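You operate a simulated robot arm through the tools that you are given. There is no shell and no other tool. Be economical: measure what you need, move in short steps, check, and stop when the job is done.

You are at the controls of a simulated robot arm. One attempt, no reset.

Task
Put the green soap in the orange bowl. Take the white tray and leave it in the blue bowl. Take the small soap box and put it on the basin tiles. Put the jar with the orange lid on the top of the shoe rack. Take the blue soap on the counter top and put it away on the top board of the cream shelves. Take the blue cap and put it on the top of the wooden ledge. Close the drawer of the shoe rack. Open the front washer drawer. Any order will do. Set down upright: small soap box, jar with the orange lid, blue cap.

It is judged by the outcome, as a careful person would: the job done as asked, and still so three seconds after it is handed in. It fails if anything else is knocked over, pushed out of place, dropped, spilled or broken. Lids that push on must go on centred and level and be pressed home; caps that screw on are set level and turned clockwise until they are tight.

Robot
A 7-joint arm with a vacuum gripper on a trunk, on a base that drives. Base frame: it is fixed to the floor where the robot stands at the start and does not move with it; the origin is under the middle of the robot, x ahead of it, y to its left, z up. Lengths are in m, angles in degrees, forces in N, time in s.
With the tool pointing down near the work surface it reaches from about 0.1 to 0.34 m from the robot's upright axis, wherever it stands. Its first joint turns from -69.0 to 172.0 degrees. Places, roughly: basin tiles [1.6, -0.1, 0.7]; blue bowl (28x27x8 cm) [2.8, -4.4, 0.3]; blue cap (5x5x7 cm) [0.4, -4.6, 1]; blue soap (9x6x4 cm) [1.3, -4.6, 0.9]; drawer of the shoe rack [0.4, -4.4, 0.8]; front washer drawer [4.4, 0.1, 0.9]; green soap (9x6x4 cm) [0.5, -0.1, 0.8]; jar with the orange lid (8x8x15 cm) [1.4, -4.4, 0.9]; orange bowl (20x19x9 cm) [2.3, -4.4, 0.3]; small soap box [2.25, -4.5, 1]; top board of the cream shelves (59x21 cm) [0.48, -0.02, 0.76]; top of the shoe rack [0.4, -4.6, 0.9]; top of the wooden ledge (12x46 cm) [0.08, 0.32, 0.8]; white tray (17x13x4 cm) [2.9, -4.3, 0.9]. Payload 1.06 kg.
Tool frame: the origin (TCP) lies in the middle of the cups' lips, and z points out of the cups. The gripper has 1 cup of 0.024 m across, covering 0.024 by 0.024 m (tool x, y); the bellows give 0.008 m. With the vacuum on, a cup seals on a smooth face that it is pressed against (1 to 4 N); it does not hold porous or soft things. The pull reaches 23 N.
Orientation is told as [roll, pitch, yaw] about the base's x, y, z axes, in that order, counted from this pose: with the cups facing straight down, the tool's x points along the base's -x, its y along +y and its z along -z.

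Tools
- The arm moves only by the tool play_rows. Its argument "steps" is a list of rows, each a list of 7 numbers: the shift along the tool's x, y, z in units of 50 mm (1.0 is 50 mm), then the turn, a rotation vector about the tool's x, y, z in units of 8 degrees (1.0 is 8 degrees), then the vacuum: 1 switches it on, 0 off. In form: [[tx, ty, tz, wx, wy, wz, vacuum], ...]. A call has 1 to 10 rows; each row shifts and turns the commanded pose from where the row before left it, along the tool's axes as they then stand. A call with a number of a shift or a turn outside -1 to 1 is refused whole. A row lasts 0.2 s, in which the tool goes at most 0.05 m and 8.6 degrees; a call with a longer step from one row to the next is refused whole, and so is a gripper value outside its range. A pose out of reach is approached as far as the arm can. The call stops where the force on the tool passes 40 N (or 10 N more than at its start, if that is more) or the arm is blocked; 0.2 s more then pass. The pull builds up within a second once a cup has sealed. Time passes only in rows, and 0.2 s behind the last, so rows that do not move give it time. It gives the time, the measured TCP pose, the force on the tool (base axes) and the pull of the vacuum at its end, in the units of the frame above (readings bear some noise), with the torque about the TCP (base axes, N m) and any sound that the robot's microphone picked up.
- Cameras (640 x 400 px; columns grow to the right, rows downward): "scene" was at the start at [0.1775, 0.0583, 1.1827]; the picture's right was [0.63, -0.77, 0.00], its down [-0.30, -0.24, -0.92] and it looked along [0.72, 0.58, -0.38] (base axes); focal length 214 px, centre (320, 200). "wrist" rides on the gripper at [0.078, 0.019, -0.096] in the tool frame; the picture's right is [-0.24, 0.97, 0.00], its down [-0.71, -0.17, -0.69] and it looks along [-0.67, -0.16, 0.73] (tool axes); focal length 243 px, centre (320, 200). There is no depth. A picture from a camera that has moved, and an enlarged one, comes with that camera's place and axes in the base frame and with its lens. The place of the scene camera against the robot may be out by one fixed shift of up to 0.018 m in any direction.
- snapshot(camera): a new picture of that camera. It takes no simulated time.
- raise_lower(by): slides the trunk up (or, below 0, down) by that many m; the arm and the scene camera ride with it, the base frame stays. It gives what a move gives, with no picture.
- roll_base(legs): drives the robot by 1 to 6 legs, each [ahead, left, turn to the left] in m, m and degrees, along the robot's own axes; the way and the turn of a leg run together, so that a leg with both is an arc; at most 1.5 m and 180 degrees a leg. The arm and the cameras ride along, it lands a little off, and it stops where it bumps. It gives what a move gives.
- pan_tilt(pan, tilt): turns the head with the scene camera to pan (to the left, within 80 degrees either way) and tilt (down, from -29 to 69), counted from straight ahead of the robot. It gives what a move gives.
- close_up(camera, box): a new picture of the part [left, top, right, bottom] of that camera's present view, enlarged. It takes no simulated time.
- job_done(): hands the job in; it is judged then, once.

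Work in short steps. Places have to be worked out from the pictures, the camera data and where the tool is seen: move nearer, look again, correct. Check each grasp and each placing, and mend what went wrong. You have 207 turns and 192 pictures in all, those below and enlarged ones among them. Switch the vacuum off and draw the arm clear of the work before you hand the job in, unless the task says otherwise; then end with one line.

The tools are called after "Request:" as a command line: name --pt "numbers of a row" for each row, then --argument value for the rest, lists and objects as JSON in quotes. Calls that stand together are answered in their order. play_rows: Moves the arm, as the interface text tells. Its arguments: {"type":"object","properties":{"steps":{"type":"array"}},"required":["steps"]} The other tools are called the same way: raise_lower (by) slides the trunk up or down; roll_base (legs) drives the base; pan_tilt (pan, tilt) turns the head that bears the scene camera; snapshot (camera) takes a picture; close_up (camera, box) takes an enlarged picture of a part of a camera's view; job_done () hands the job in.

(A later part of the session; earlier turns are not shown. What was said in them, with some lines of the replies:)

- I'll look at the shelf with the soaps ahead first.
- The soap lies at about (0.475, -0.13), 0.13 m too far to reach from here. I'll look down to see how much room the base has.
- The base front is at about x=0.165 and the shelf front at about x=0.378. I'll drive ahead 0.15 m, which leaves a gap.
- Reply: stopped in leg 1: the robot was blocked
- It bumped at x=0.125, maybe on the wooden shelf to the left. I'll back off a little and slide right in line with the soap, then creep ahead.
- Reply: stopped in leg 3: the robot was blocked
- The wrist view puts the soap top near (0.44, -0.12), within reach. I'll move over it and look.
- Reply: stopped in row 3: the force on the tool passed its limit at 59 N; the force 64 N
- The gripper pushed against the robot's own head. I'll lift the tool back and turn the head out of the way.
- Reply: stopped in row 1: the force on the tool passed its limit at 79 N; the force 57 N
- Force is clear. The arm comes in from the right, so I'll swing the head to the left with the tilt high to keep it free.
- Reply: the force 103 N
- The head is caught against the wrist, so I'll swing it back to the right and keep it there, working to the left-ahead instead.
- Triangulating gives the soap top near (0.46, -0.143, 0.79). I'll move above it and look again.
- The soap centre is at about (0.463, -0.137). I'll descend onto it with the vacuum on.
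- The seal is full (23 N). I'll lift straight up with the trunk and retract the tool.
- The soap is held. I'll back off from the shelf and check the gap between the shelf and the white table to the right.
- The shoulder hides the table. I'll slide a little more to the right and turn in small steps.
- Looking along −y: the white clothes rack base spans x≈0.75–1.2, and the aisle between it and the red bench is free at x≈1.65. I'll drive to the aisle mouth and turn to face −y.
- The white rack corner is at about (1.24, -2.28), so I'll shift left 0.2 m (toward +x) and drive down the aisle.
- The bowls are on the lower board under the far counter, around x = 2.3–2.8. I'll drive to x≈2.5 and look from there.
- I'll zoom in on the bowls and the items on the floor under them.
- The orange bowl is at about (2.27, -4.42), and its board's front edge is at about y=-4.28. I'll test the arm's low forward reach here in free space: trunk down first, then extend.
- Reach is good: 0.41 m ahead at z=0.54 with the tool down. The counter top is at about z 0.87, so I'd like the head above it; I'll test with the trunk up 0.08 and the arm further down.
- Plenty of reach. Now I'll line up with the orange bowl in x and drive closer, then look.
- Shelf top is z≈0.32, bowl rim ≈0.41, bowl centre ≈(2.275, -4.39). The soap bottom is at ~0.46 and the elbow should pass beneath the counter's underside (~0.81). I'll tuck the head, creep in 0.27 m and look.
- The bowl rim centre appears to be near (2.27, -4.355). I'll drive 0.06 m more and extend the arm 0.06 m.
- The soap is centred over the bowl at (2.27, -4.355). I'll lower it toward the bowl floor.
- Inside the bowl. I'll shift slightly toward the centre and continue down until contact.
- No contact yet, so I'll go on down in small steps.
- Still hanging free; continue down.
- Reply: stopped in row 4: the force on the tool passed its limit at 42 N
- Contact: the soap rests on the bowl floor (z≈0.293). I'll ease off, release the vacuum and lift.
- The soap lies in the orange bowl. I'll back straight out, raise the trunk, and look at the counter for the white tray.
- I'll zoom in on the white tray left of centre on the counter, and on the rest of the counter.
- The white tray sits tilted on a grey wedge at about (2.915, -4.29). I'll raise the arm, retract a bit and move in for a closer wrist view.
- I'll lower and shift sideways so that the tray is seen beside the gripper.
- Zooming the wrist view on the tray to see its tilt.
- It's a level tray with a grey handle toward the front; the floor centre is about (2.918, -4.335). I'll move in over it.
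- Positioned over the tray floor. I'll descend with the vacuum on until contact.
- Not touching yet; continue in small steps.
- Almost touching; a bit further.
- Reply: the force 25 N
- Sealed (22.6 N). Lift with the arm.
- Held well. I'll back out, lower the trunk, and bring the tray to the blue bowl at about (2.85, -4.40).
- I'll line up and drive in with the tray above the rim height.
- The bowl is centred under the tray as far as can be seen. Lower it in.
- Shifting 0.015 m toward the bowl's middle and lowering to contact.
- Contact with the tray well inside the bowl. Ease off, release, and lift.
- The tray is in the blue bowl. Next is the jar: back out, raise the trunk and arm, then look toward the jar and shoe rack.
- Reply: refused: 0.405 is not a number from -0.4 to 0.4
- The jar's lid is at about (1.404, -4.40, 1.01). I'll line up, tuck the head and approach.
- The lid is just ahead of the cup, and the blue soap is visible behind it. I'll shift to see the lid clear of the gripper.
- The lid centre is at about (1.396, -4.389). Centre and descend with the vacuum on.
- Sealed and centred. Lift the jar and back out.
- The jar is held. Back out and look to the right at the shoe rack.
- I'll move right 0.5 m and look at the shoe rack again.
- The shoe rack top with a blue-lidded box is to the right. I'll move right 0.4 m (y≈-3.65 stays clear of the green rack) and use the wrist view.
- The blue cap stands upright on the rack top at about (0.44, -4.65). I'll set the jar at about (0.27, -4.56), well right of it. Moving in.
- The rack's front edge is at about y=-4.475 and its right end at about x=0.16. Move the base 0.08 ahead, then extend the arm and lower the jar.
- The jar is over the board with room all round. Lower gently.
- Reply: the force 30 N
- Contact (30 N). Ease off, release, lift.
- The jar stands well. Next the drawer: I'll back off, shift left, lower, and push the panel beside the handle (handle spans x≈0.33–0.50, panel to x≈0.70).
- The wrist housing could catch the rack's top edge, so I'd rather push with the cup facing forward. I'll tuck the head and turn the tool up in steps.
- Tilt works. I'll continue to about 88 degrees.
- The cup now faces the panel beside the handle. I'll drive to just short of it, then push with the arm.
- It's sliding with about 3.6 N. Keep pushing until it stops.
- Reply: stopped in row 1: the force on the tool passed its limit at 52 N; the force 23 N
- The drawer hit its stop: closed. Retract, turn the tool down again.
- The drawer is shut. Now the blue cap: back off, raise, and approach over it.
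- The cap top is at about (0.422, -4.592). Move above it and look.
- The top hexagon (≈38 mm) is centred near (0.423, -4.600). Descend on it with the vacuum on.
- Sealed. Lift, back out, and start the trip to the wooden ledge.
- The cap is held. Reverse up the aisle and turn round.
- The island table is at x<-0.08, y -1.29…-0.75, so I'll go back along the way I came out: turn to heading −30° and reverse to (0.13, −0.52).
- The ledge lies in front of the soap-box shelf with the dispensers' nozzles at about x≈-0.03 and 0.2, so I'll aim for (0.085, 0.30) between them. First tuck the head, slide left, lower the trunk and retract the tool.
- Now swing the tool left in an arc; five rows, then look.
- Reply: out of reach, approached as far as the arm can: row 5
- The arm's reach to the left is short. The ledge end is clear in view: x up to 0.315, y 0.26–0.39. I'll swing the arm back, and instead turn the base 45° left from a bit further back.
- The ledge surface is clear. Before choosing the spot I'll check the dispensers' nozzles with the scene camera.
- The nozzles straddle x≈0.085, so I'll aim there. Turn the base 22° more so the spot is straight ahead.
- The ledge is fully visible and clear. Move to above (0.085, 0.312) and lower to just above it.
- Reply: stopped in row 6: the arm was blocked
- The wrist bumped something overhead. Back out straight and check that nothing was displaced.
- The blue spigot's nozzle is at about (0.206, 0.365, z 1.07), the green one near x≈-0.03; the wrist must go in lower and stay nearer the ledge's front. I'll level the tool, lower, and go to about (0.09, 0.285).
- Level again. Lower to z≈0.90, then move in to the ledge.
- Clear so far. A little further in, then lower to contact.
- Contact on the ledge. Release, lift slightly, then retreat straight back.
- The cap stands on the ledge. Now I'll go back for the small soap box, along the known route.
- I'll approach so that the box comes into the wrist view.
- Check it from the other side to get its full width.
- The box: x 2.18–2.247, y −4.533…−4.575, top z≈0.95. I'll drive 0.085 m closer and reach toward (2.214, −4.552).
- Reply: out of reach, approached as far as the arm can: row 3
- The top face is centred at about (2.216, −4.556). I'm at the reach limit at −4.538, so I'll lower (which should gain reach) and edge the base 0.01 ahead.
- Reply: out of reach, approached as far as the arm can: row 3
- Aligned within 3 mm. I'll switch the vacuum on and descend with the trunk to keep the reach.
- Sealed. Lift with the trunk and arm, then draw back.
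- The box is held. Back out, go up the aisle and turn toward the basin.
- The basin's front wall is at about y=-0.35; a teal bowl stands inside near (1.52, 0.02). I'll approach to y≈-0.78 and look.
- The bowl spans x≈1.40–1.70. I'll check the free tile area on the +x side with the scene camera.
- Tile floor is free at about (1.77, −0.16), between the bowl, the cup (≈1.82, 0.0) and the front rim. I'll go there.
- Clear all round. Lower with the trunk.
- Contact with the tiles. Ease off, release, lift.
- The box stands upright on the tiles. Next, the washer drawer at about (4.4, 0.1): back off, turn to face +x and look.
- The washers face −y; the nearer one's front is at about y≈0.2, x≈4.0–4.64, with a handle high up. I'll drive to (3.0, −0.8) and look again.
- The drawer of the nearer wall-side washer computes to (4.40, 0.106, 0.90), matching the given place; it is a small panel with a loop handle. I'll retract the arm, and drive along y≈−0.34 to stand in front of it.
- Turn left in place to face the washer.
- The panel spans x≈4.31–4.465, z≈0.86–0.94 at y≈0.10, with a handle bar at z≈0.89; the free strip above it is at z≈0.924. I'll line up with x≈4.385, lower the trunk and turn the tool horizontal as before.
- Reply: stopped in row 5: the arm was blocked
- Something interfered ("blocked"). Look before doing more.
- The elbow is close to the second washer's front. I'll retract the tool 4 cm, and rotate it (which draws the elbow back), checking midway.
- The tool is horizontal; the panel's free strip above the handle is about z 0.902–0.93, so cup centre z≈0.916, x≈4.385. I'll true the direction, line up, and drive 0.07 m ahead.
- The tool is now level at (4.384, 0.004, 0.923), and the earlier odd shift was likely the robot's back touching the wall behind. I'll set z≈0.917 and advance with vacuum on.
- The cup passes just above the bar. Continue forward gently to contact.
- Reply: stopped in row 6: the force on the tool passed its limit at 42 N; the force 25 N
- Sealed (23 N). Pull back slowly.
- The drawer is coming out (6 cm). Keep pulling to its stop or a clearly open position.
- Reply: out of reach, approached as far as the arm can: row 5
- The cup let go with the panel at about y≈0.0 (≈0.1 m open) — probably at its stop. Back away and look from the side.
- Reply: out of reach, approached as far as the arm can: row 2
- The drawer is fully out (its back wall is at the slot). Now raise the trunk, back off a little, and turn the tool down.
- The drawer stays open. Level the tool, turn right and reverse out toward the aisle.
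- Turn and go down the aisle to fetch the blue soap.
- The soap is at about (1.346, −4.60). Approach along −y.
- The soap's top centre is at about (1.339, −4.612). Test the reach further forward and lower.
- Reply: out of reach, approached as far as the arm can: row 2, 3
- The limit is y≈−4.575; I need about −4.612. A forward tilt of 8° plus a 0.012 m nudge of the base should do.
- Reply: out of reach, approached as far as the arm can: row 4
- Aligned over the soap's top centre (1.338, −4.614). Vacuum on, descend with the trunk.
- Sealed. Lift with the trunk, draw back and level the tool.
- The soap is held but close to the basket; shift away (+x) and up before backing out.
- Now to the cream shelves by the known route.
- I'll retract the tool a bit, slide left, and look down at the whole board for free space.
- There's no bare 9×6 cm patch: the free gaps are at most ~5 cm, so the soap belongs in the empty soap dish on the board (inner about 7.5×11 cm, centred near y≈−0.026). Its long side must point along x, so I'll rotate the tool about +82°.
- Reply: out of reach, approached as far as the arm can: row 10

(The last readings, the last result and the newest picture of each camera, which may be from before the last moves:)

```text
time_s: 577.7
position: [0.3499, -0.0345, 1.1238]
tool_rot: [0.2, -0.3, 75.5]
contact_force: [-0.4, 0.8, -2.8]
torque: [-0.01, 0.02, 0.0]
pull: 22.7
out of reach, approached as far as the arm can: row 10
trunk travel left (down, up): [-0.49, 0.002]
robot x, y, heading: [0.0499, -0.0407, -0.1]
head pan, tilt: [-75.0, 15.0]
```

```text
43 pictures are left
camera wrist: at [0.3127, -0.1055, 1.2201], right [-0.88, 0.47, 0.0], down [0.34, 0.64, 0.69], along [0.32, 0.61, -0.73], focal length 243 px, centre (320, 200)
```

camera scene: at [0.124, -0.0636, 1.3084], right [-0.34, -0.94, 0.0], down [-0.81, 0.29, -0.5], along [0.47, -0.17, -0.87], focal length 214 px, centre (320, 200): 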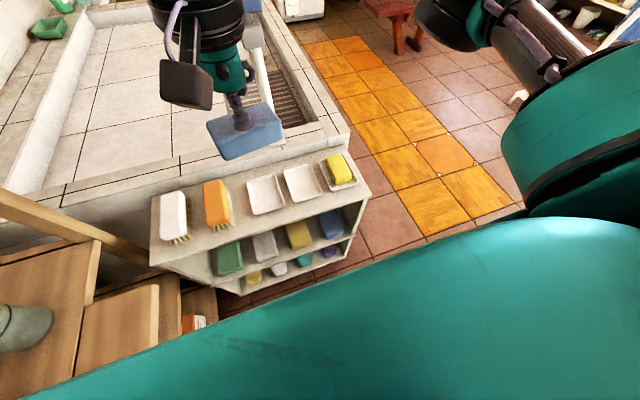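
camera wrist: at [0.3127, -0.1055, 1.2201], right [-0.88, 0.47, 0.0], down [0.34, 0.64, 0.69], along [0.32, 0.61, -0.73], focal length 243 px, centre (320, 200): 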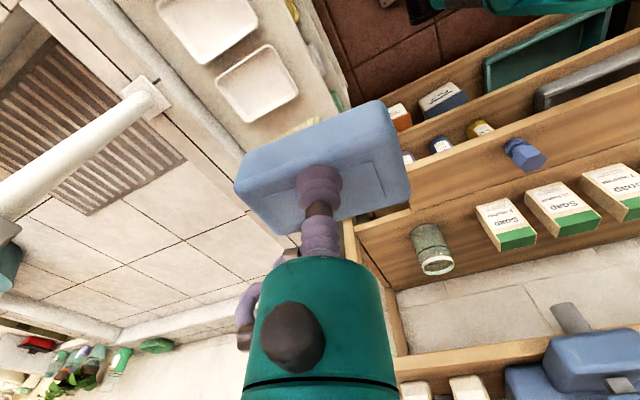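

The joint limit stops it at 75.5°, and the blue cap is seen upright on the ledge. I'll get the rest by turning the base 10°; the dish centre is about (0.472, −0.030).

Request:
roll_base --legs '[[0, -0.07, 0], [0, 0, 10]]'

Request:
play_rows --pt "0 0 0 0 0 0.2 1" --pt "0 0 0 0 0 0 1"

Request:
snapshot --camera "wrist"

```text
time_s: 579.7
position: [0.3462, -0.0514, 1.1235]
tool_rot: [0.2, -0.2, 85.0]
contact_force: [0.1, -0.3, -0.5]
torque: [-0.05, 0.0, 0.04]
pull: 22.9
trunk travel left (down, up): [-0.49, 0.002]
robot x, y, heading: [0.0477, -0.1092, 9.9]
head pan, tilt: [-75.0, 15.0]
```

```text
time_s: 580.3
position: [0.3462, -0.0522, 1.1241]
tool_rot: [0.2, -0.2, 83.5]
contact_force: [-0.3, 0.5, -1.8]
torque: [-0.01, 0.0, -0.01]
pull: 23.4
trunk travel left (down, up): [-0.49, 0.002]
robot x, y, heading: [0.0481, -0.1092, 9.6]
head pan, tilt: [-75.0, 15.0]
```

```text
42 pictures are left
camera wrist: at [0.318, -0.1279, 1.2198], right [-0.94, 0.34, 0.0], down [0.25, 0.68, 0.69], along [0.23, 0.65, -0.73], focal length 243 px, centre (320, 200)
```

wrist: 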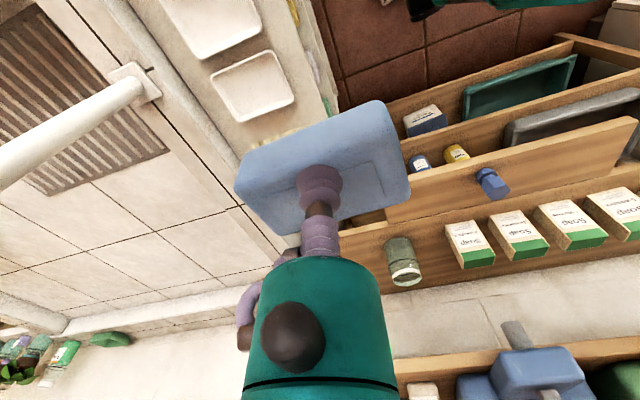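

Directions match and the dish centre repeats at (0.474, −0.030). Move over it, then lower.

Request:
play_rows --pt "-0.24 -0.825 0 0 0 0 1" --pt "-0.24 -0.825 0 0 0 0 1" --pt "-0.24 -0.825 0 0 0 0 1" --pt "0 0 0 0 0 0 1"

Request:
raise_lower --by -0.2

Request:
snapshot --camera "wrist"

```text
time_s: 581.3
position: [0.3455, -0.0534, 1.1227]
tool_rot: [0.2, -0.2, 83.5]
contact_force: [0.4, -0.5, -1.6]
torque: [-0.04, 0.02, 0.04]
pull: 23.1
out of reach, approached as far as the arm can: row 1, 2, 3
trunk travel left (down, up): [-0.49, 0.002]
robot x, y, heading: [0.0481, -0.109, 10.1]
head pan, tilt: [-75.0, 15.0]
```

```text
time_s: 583.4
position: [0.3457, -0.0538, 0.9228]
tool_rot: [0.2, -0.1, 83.6]
contact_force: [-0.3, 0.6, -0.9]
torque: [-0.01, 0.03, 0.04]
pull: 23.1
trunk travel left (down, up): [-0.29, 0.202]
robot x, y, heading: [0.047, -0.1117, 9.7]
head pan, tilt: [-75.0, 15.0]
```

```text
41 pictures are left
camera wrist: at [0.3179, -0.1278, 1.0184], right [-0.94, 0.34, 0.0], down [0.25, 0.68, 0.69], along [0.23, 0.65, -0.73], focal length 243 px, centre (320, 200)
```

wrist: 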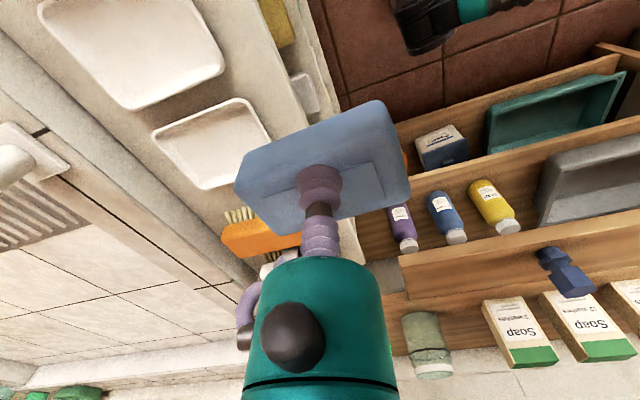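

The joint limit blocks motion. I'll stand turned further left instead (heading ~35° at about (0, −0.2)), so the wrist needs less twist.

Request:
roll_base --legs '[[-0.06, -0.08, 0], [0, 0, 25]]'

Request:
play_rows --pt "0 0 0 0 0 1 1" --pt "0 0 0 0 0 1 1" --pt "0 0 0 0 0 1 1" --pt "0 0 0 0 0 0.1 1" --pt "0 0 0 0 0 0 1"

Request:
snapshot --camera "wrist"

```text
time_s: 586.1
position: [0.2478, -0.0212, 0.9213]
tool_rot: [0.2, -0.2, 108.8]
contact_force: [-0.3, -0.3, -1.4]
torque: [-0.04, -0.04, -0.01]
pull: 23.0
trunk travel left (down, up): [-0.29, 0.202]
robot x, y, heading: [0.0025, -0.1986, 35.1]
head pan, tilt: [-75.0, 15.0]
```

```text
time_s: 587.3
position: [0.2475, -0.0233, 0.9232]
tool_rot: [0.3, -0.1, 83.9]
contact_force: [0.3, -0.6, -2.0]
torque: [-0.04, 0.05, 0.03]
pull: 22.9
trunk travel left (down, up): [-0.29, 0.202]
robot x, y, heading: [0.0073, -0.1984, 35.1]
head pan, tilt: [-75.0, 15.0]
```

```text
40 pictures are left
camera wrist: at [0.2203, -0.0963, 1.0188], right [-0.94, 0.34, 0.01], down [0.25, 0.68, 0.69], along [0.23, 0.65, -0.73], focal length 243 px, centre (320, 200)
```

wrist: 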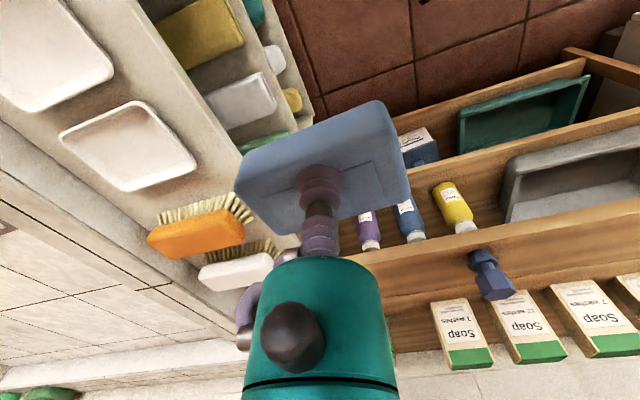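

Consistent dish position (0.471, −0.032). Move over it.

Request:
play_rows --pt "-0.064 -0.9 0 0 0 0 1" --pt "-0.064 -0.9 0 0 0 0 1" --pt "-0.064 -0.9 0 0 0 0 1" --pt "-0.064 -0.9 0 0 0 0 1" --pt "-0.064 -0.9 0 0 0 0 1" --pt "0 0 0 0 0 0 1"

Request:
snapshot --camera "wrist"

```text
time_s: 588.7
position: [0.4403, -0.0255, 0.9213]
tool_rot: [0.3, -0.2, 83.7]
contact_force: [0.1, 1.4, -1.9]
torque: [-0.03, 0.01, -0.02]
pull: 23.2
out of reach, approached as far as the arm can: row 5
trunk travel left (down, up): [-0.29, 0.202]
robot x, y, heading: [0.0061, -0.2017, 35.0]
head pan, tilt: [-75.0, 15.0]
```

```text
39 pictures are left
camera wrist: at [0.4132, -0.1014, 1.0174], right [-0.94, 0.34, 0.01], down [0.25, 0.68, 0.69], along [0.23, 0.65, -0.73], focal length 243 px, centre (320, 200)
```

wrist: 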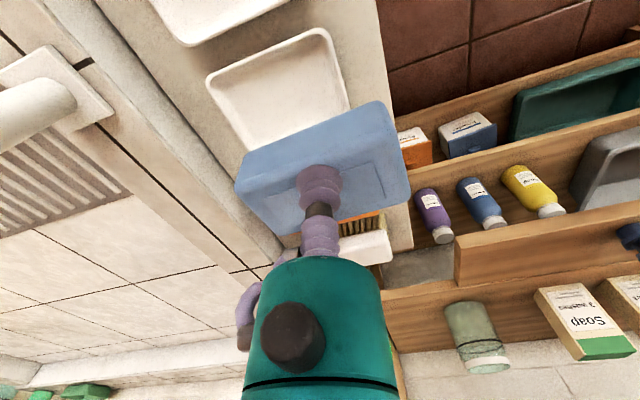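

Slightly short (x=0.440). Turn the base 12° further left, untwist the tool by the same amount, and reach again.

Request:
roll_base --legs '[[0, 0, 12]]'

Request:
play_rows --pt "0 0 0 0 0 0.75 1" --pt "0 0 0 0 0 0.75 1" --pt "0 0 0 0 0 0 1"

```text
time_s: 589.9
position: [0.3966, 0.0602, 0.9205]
tool_rot: [0.4, -0.2, 95.6]
contact_force: [0.4, 0.2, -1.8]
torque: [-0.07, -0.03, 0.03]
pull: 22.8
trunk travel left (down, up): [-0.29, 0.202]
robot x, y, heading: [0.0061, -0.1993, 47.0]
head pan, tilt: [-75.0, 15.0]
```

```text
time_s: 590.7
position: [0.3958, 0.0599, 0.92]
tool_rot: [0.4, 0.0, 83.6]
contact_force: [-0.7, -0.2, -1.7]
torque: [-0.04, 0.06, -0.01]
pull: 22.8
trunk travel left (down, up): [-0.29, 0.202]
robot x, y, heading: [0.0062, -0.1983, 47.0]
head pan, tilt: [-75.0, 15.0]
```

Request:
play_rows --pt "0.547 -0.565 0 0 0 0 1" --pt "0.547 -0.565 0 0 0 0 1" --pt "0.547 -0.565 0 0 0 0 1" --pt "0 0 0 0 0 0 1"

Request:
snapshot --camera "wrist"

```text
time_s: 591.7
position: [0.4629, -0.0316, 0.9198]
tool_rot: [0.3, -0.1, 83.4]
contact_force: [0.3, 1.1, -2.4]
torque: [-0.02, 0.01, 0.02]
pull: 23.3
out of reach, approached as far as the arm can: row 3
trunk travel left (down, up): [-0.29, 0.202]
robot x, y, heading: [0.0063, -0.1992, 46.8]
head pan, tilt: [-75.0, 15.0]
```

```text
38 pictures are left
camera wrist: at [0.4352, -0.1072, 1.0159], right [-0.94, 0.35, 0.01], down [0.26, 0.68, 0.68], along [0.23, 0.64, -0.73], focal length 243 px, centre (320, 200)
```

wrist: 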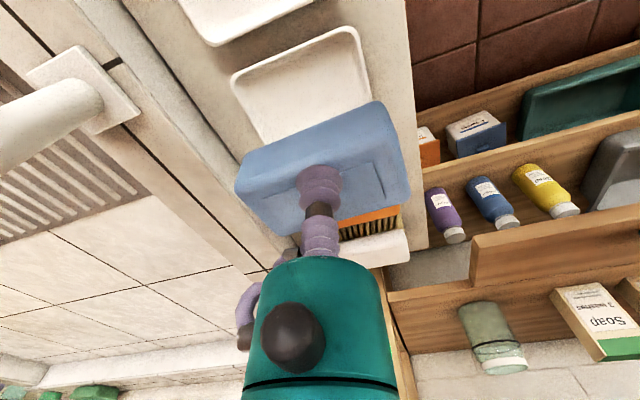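

Nearly there: dish centre from its corners is (0.4725, −0.027); I'm at (0.463, −0.0316). Nudge the base slightly and then lower.

Request:
roll_base --legs '[[0.011, -0.005, 0]]'

Request:
raise_lower --by -0.06

Request:
snapshot --camera "wrist"

```text
time_s: 592.4
position: [0.4744, -0.0276, 0.9191]
tool_rot: [0.4, 0.0, 83.2]
contact_force: [0.5, 0.5, -2.3]
torque: [-0.05, 0.04, -0.03]
pull: 22.4
trunk travel left (down, up): [-0.29, 0.202]
robot x, y, heading: [0.0146, -0.199, 46.8]
head pan, tilt: [-75.0, 15.0]
```

```text
time_s: 593.4
position: [0.4738, -0.0259, 0.8591]
tool_rot: [0.3, 0.0, 83.3]
contact_force: [0.1, -0.2, -2.3]
torque: [-0.05, -0.04, 0.0]
pull: 22.5
trunk travel left (down, up): [-0.23, 0.262]
robot x, y, heading: [0.0155, -0.195, 46.8]
head pan, tilt: [-75.0, 15.0]
```

```text
37 pictures are left
camera wrist: at [0.4461, -0.1024, 0.9561], right [-0.94, 0.35, 0.0], down [0.26, 0.68, 0.68], along [0.23, 0.64, -0.73], focal length 243 px, centre (320, 200)
```

wrist: 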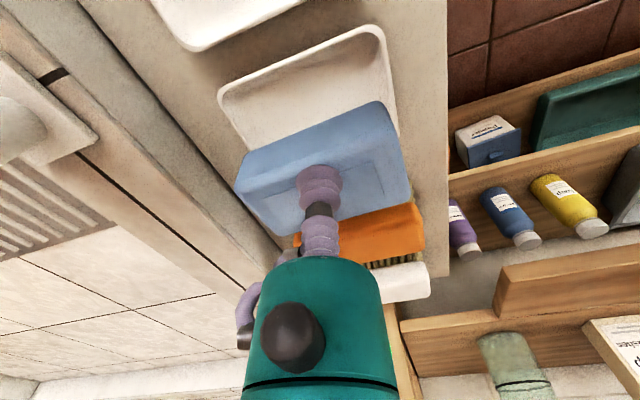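

Well aligned. Continue down gently.

Request:
raise_lower --by -0.035

Request:
snapshot --camera "wrist"

```text
time_s: 594.2
position: [0.4742, -0.0274, 0.8236]
tool_rot: [0.2, -0.1, 83.3]
contact_force: [-0.4, -0.9, -1.2]
torque: [-0.04, 0.01, -0.01]
pull: 23.4
trunk travel left (down, up): [-0.195, 0.297]
robot x, y, heading: [0.0135, -0.1938, 46.9]
head pan, tilt: [-75.0, 15.0]
```

```text
36 pictures are left
camera wrist: at [0.4461, -0.1025, 0.9211], right [-0.94, 0.35, 0.01], down [0.26, 0.68, 0.68], along [0.23, 0.64, -0.73], focal length 243 px, centre (320, 200)
```

wrist: 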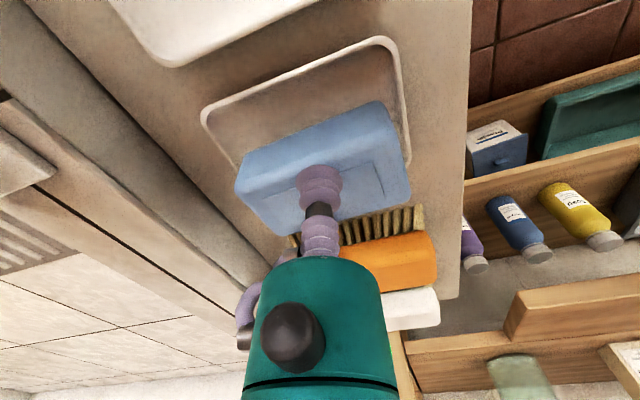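

Measured in the tool frame, the soap is about 9° twisted against the dish and ~1 cm too far toward +y. Raise slightly, correct, and look again.

Request:
play_rows --pt "0 0 -0.4 0 0 0 1" --pt "0.2 0.04 0 0 0 0.6 1" --pt "0 0 0 0 0 0.5 1" --pt "0 0 0 0 0 0 1"

Request:
close_up --camera "wrist" --box '[180, 0, 460, 260]'

```text
time_s: 595.2
position: [0.4711, -0.0382, 0.8443]
tool_rot: [0.3, 0.1, 74.5]
contact_force: [1.1, -0.3, -1.1]
torque: [-0.06, 0.03, 0.0]
pull: 22.9
trunk travel left (down, up): [-0.195, 0.297]
robot x, y, heading: [0.0137, -0.1929, 46.4]
head pan, tilt: [-75.0, 15.0]
```

```text
1.54 times, centred on (320, 130) of wrist
camera zoom: at [0.4319, -0.1077, 0.9404], right [-0.87, 0.49, 0.0], down [0.36, 0.64, 0.68], along [0.33, 0.6, -0.73], focal length 373 px, centre (320, 308)
```

zoom: 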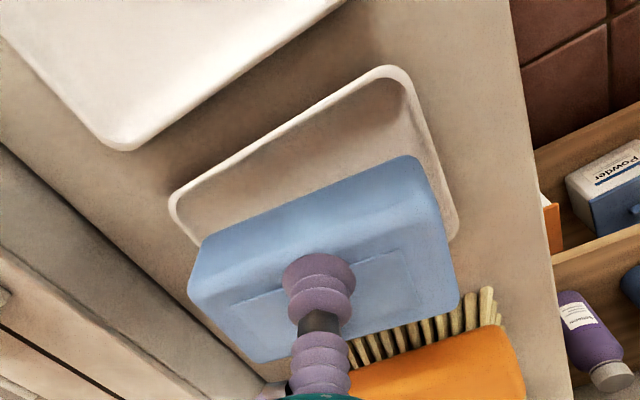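

Edge slopes show the twist is now worse by ~8°, so the original yaw was right; the position is now good (soap centre ≈(0.471, −0.029), dish ≈(0.4745, −0.027)). Rotate back and check.

Request:
play_rows --pt "0 -0.06 0 0 0 -0.5 1" --pt "0 0 0 0 0 -0.4 1" --pt "0 0 0.2 0 0 0 1" --pt "0 0 0 0 0 0 1"

Request:
close_up --camera "wrist" --box '[180, 0, 460, 260]'

```text
time_s: 596.2
position: [0.4741, -0.0381, 0.8339]
tool_rot: [0.2, 0.0, 81.6]
contact_force: [0.7, 0.0, -1.5]
torque: [-0.01, 0.04, -0.01]
pull: 22.5
trunk travel left (down, up): [-0.195, 0.297]
robot x, y, heading: [0.0142, -0.1924, 46.9]
head pan, tilt: [-75.0, 15.0]
```

```text
1.54 times, centred on (320, 130) of wrist
camera zoom: at [0.4431, -0.1125, 0.9304], right [-0.93, 0.37, 0.0], down [0.28, 0.68, 0.68], along [0.25, 0.64, -0.73], focal length 373 px, centre (320, 308)
```

zoom: 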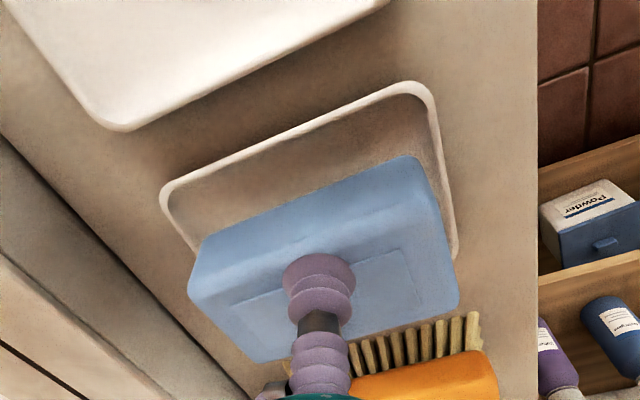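

Aligned within a few millimetres. Lower to contact.

Request:
play_rows --pt "0 0 0.15 0 0 0 1" --pt "0 0 0.1 0 0 0 1" --pt "0 0 0.1 0 0 0 1" --pt "0 0 0.1 0 0 0 1" --pt "0 0 0.1 0 0 0 1" --pt "0 0 0.08 0 0 0 1"

Request:
snapshot --camera "wrist"

```text
time_s: 597.6
position: [0.4721, -0.0386, 0.8042]
tool_rot: [0.2, -0.1, 81.8]
contact_force: [0.3, -1.9, 3.3]
torque: [0.13, -0.06, 0.01]
pull: 22.7
trunk travel left (down, up): [-0.195, 0.297]
robot x, y, heading: [0.0144, -0.1948, 46.9]
head pan, tilt: [-75.0, 15.0]
```

```text
33 pictures are left
camera wrist: at [0.4434, -0.1122, 0.8993], right [-0.93, 0.37, 0.0], down [0.27, 0.67, 0.69], along [0.25, 0.64, -0.73], focal length 243 px, centre (320, 200)
```

wrist: 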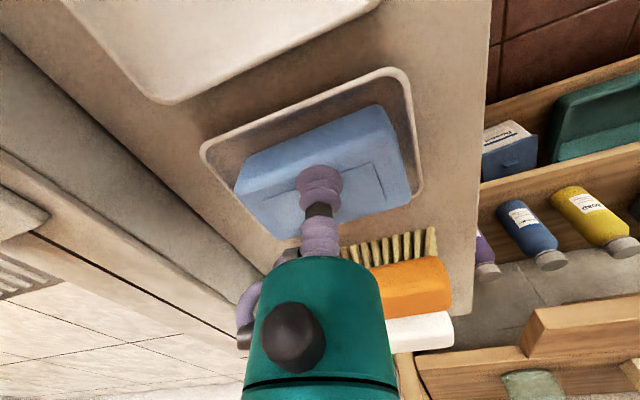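

The soap is seated in the dish (same height, 0.80, as the green one was). Release and lift.

Request:
play_rows --pt "0 0 0.04 0 0 0 1" --pt "0 0 0 0 0 0 0" --pt "0 0 0 0 0 0 0" --pt "0 0 0 0 0 0 0" --pt "0 0 -0.2 0 0 0 0" --pt "0 0 -0.5 0 0 0 0" --pt "0 0 -0.8 0 0 0 0" --pt "0 0 -0.8 0 0 0 0"

Request:
raise_lower --by 0.15

Request:
snapshot --camera "wrist"

```text
time_s: 599.4
position: [0.475, -0.0376, 0.9131]
tool_rot: [0.3, 0.1, 81.6]
contact_force: [0.1, -0.5, 0.0]
torque: [-0.01, 0.04, 0.02]
pull: 0.1
trunk travel left (down, up): [-0.195, 0.297]
robot x, y, heading: [0.0128, -0.1963, 46.8]
head pan, tilt: [-75.0, 15.0]
```

```text
time_s: 601.1
position: [0.4654, -0.0459, 1.0856]
tool_rot: [-1.8, -3.2, 81.5]
contact_force: [0.6, 0.2, 0.6]
torque: [-0.01, 0.0, 0.01]
pull: 0.1
trunk travel left (down, up): [-0.345, 0.147]
robot x, y, heading: [0.0154, -0.1952, 46.8]
head pan, tilt: [-75.0, 15.0]
```

```text
32 pictures are left
camera wrist: at [0.4312, -0.1248, 1.1772], right [-0.93, 0.38, -0.02], down [0.24, 0.64, 0.73], along [0.29, 0.67, -0.68], focal length 243 px, centre (320, 200)
```

wrist: 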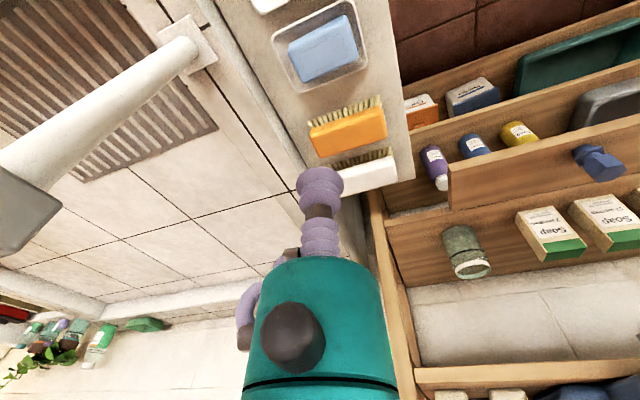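

The soap sits well in the dish. The arm flexed a bit on raising, so something may be touching; I'll lower a little, back away, then check surroundings.

Request:
raise_lower --by -0.08

Request:
roll_base --legs '[[-0.12, -0.05, 0]]'

Request:
pan_tilt --pan -15 --tilt 15

Request:
snapshot --camera "scene"

```text
time_s: 602.3
position: [0.4659, -0.0455, 1.0063]
tool_rot: [-2.0, -3.2, 81.6]
contact_force: [0.9, -0.6, 0.3]
torque: [0.0, 0.0, -0.01]
pull: 0.1
trunk travel left (down, up): [-0.265, 0.227]
robot x, y, heading: [0.0162, -0.194, 47.1]
head pan, tilt: [-75.0, 15.0]
```

```text
time_s: 603.6
position: [0.4195, -0.1681, 1.0051]
tool_rot: [-1.9, -3.2, 81.8]
contact_force: [0.5, -0.6, 0.5]
torque: [-0.01, 0.02, 0.01]
pull: 0.1
trunk travel left (down, up): [-0.265, 0.227]
robot x, y, heading: [-0.0335, -0.3165, 46.9]
head pan, tilt: [-75.0, 15.0]
```

```text
time_s: 604.9
position: [0.419, -0.1682, 1.0066]
tool_rot: [-1.8, -3.2, 81.7]
contact_force: [0.5, 0.9, -0.4]
torque: [0.02, 0.02, 0.0]
pull: 0.0
trunk travel left (down, up): [-0.265, 0.227]
robot x, y, heading: [-0.0322, -0.3183, 47.0]
head pan, tilt: [-15.0, 15.0]
```

```text
31 pictures are left
camera scene: at [0.1311, -0.1891, 1.1368], right [0.53, -0.85, 0.0], down [-0.22, -0.14, -0.97], along [0.82, 0.51, -0.26], focal length 214 px, centre (320, 200)
```

scene: 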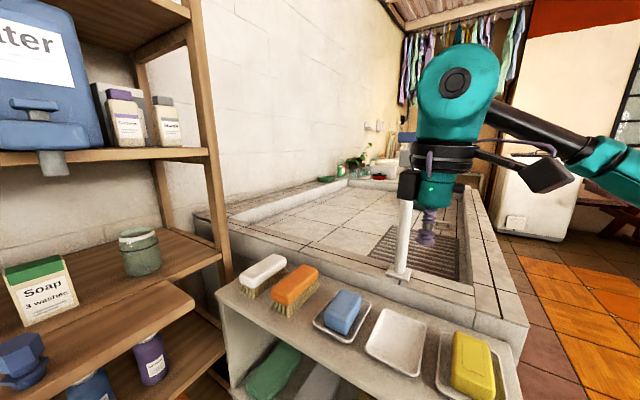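

Everything on the board looks right. Check the left side: dispensers and the cap on the ledge.

Request:
pan_tilt --pan 45 --tilt 15

Request:
snapshot --camera "scene"

```text
time_s: 606.2
position: [0.4199, -0.168, 1.0059]
tool_rot: [-1.8, -3.3, 81.8]
contact_force: [0.0, 0.5, 0.1]
torque: [-0.01, -0.01, -0.03]
pull: 0.1
trunk travel left (down, up): [-0.265, 0.227]
robot x, y, heading: [-0.0304, -0.3182, 47.1]
head pan, tilt: [45.0, 15.0]
```

```text
30 pictures are left
camera scene: at [0.0486, -0.1454, 1.1368], right [1.0, 0.04, 0.0], down [0.01, -0.26, -0.97], along [-0.03, 0.97, -0.26], focal length 214 px, centre (320, 200)
```

scene: 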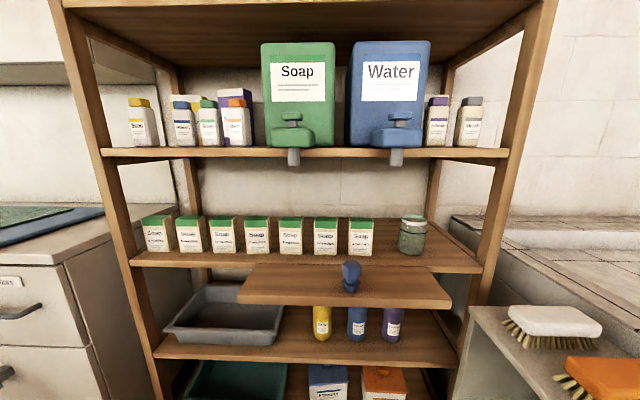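

All is in order: dispensers in place, cap upright, soap in its dish. Draw the arm clear of the shelf before handing in.

Request:
play_rows --pt "0 0.8 -0.3 0 0 0 0" --pt "0 0.8 -0.3 0 0 0 0" --pt "0 0.6 0 0 0 0 0" --pt "0 0 0 0 0 0 0"

Request:
snapshot --camera "wrist"

```text
time_s: 607.2
position: [0.3097, -0.1534, 1.0325]
tool_rot: [-1.9, -3.2, 81.7]
contact_force: [0.4, -0.5, 0.9]
torque: [0.01, -0.02, -0.01]
pull: 0.0
trunk travel left (down, up): [-0.265, 0.227]
robot x, y, heading: [-0.0345, -0.3196, 47.1]
head pan, tilt: [45.0, 15.0]
```

```text
29 pictures are left
camera wrist: at [0.2753, -0.2322, 1.1241], right [-0.93, 0.37, -0.02], down [0.24, 0.64, 0.73], along [0.28, 0.67, -0.68], focal length 243 px, centre (320, 200)
```

wrist: 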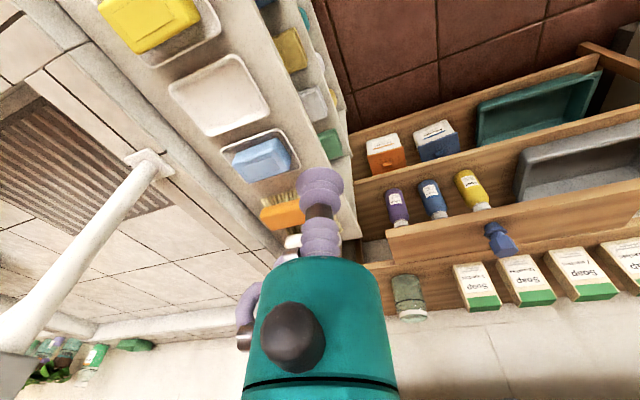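

The arm is clear, the vacuum is off, and all eight parts of the job are done, so I'm handing it in.

Request:
job_done

```text
The job is handed in.
```

I did all eight parts of the task and handed the job in; the blue soap sits in the empty soap dish on the top board, because the board had no bare space big enough for it.
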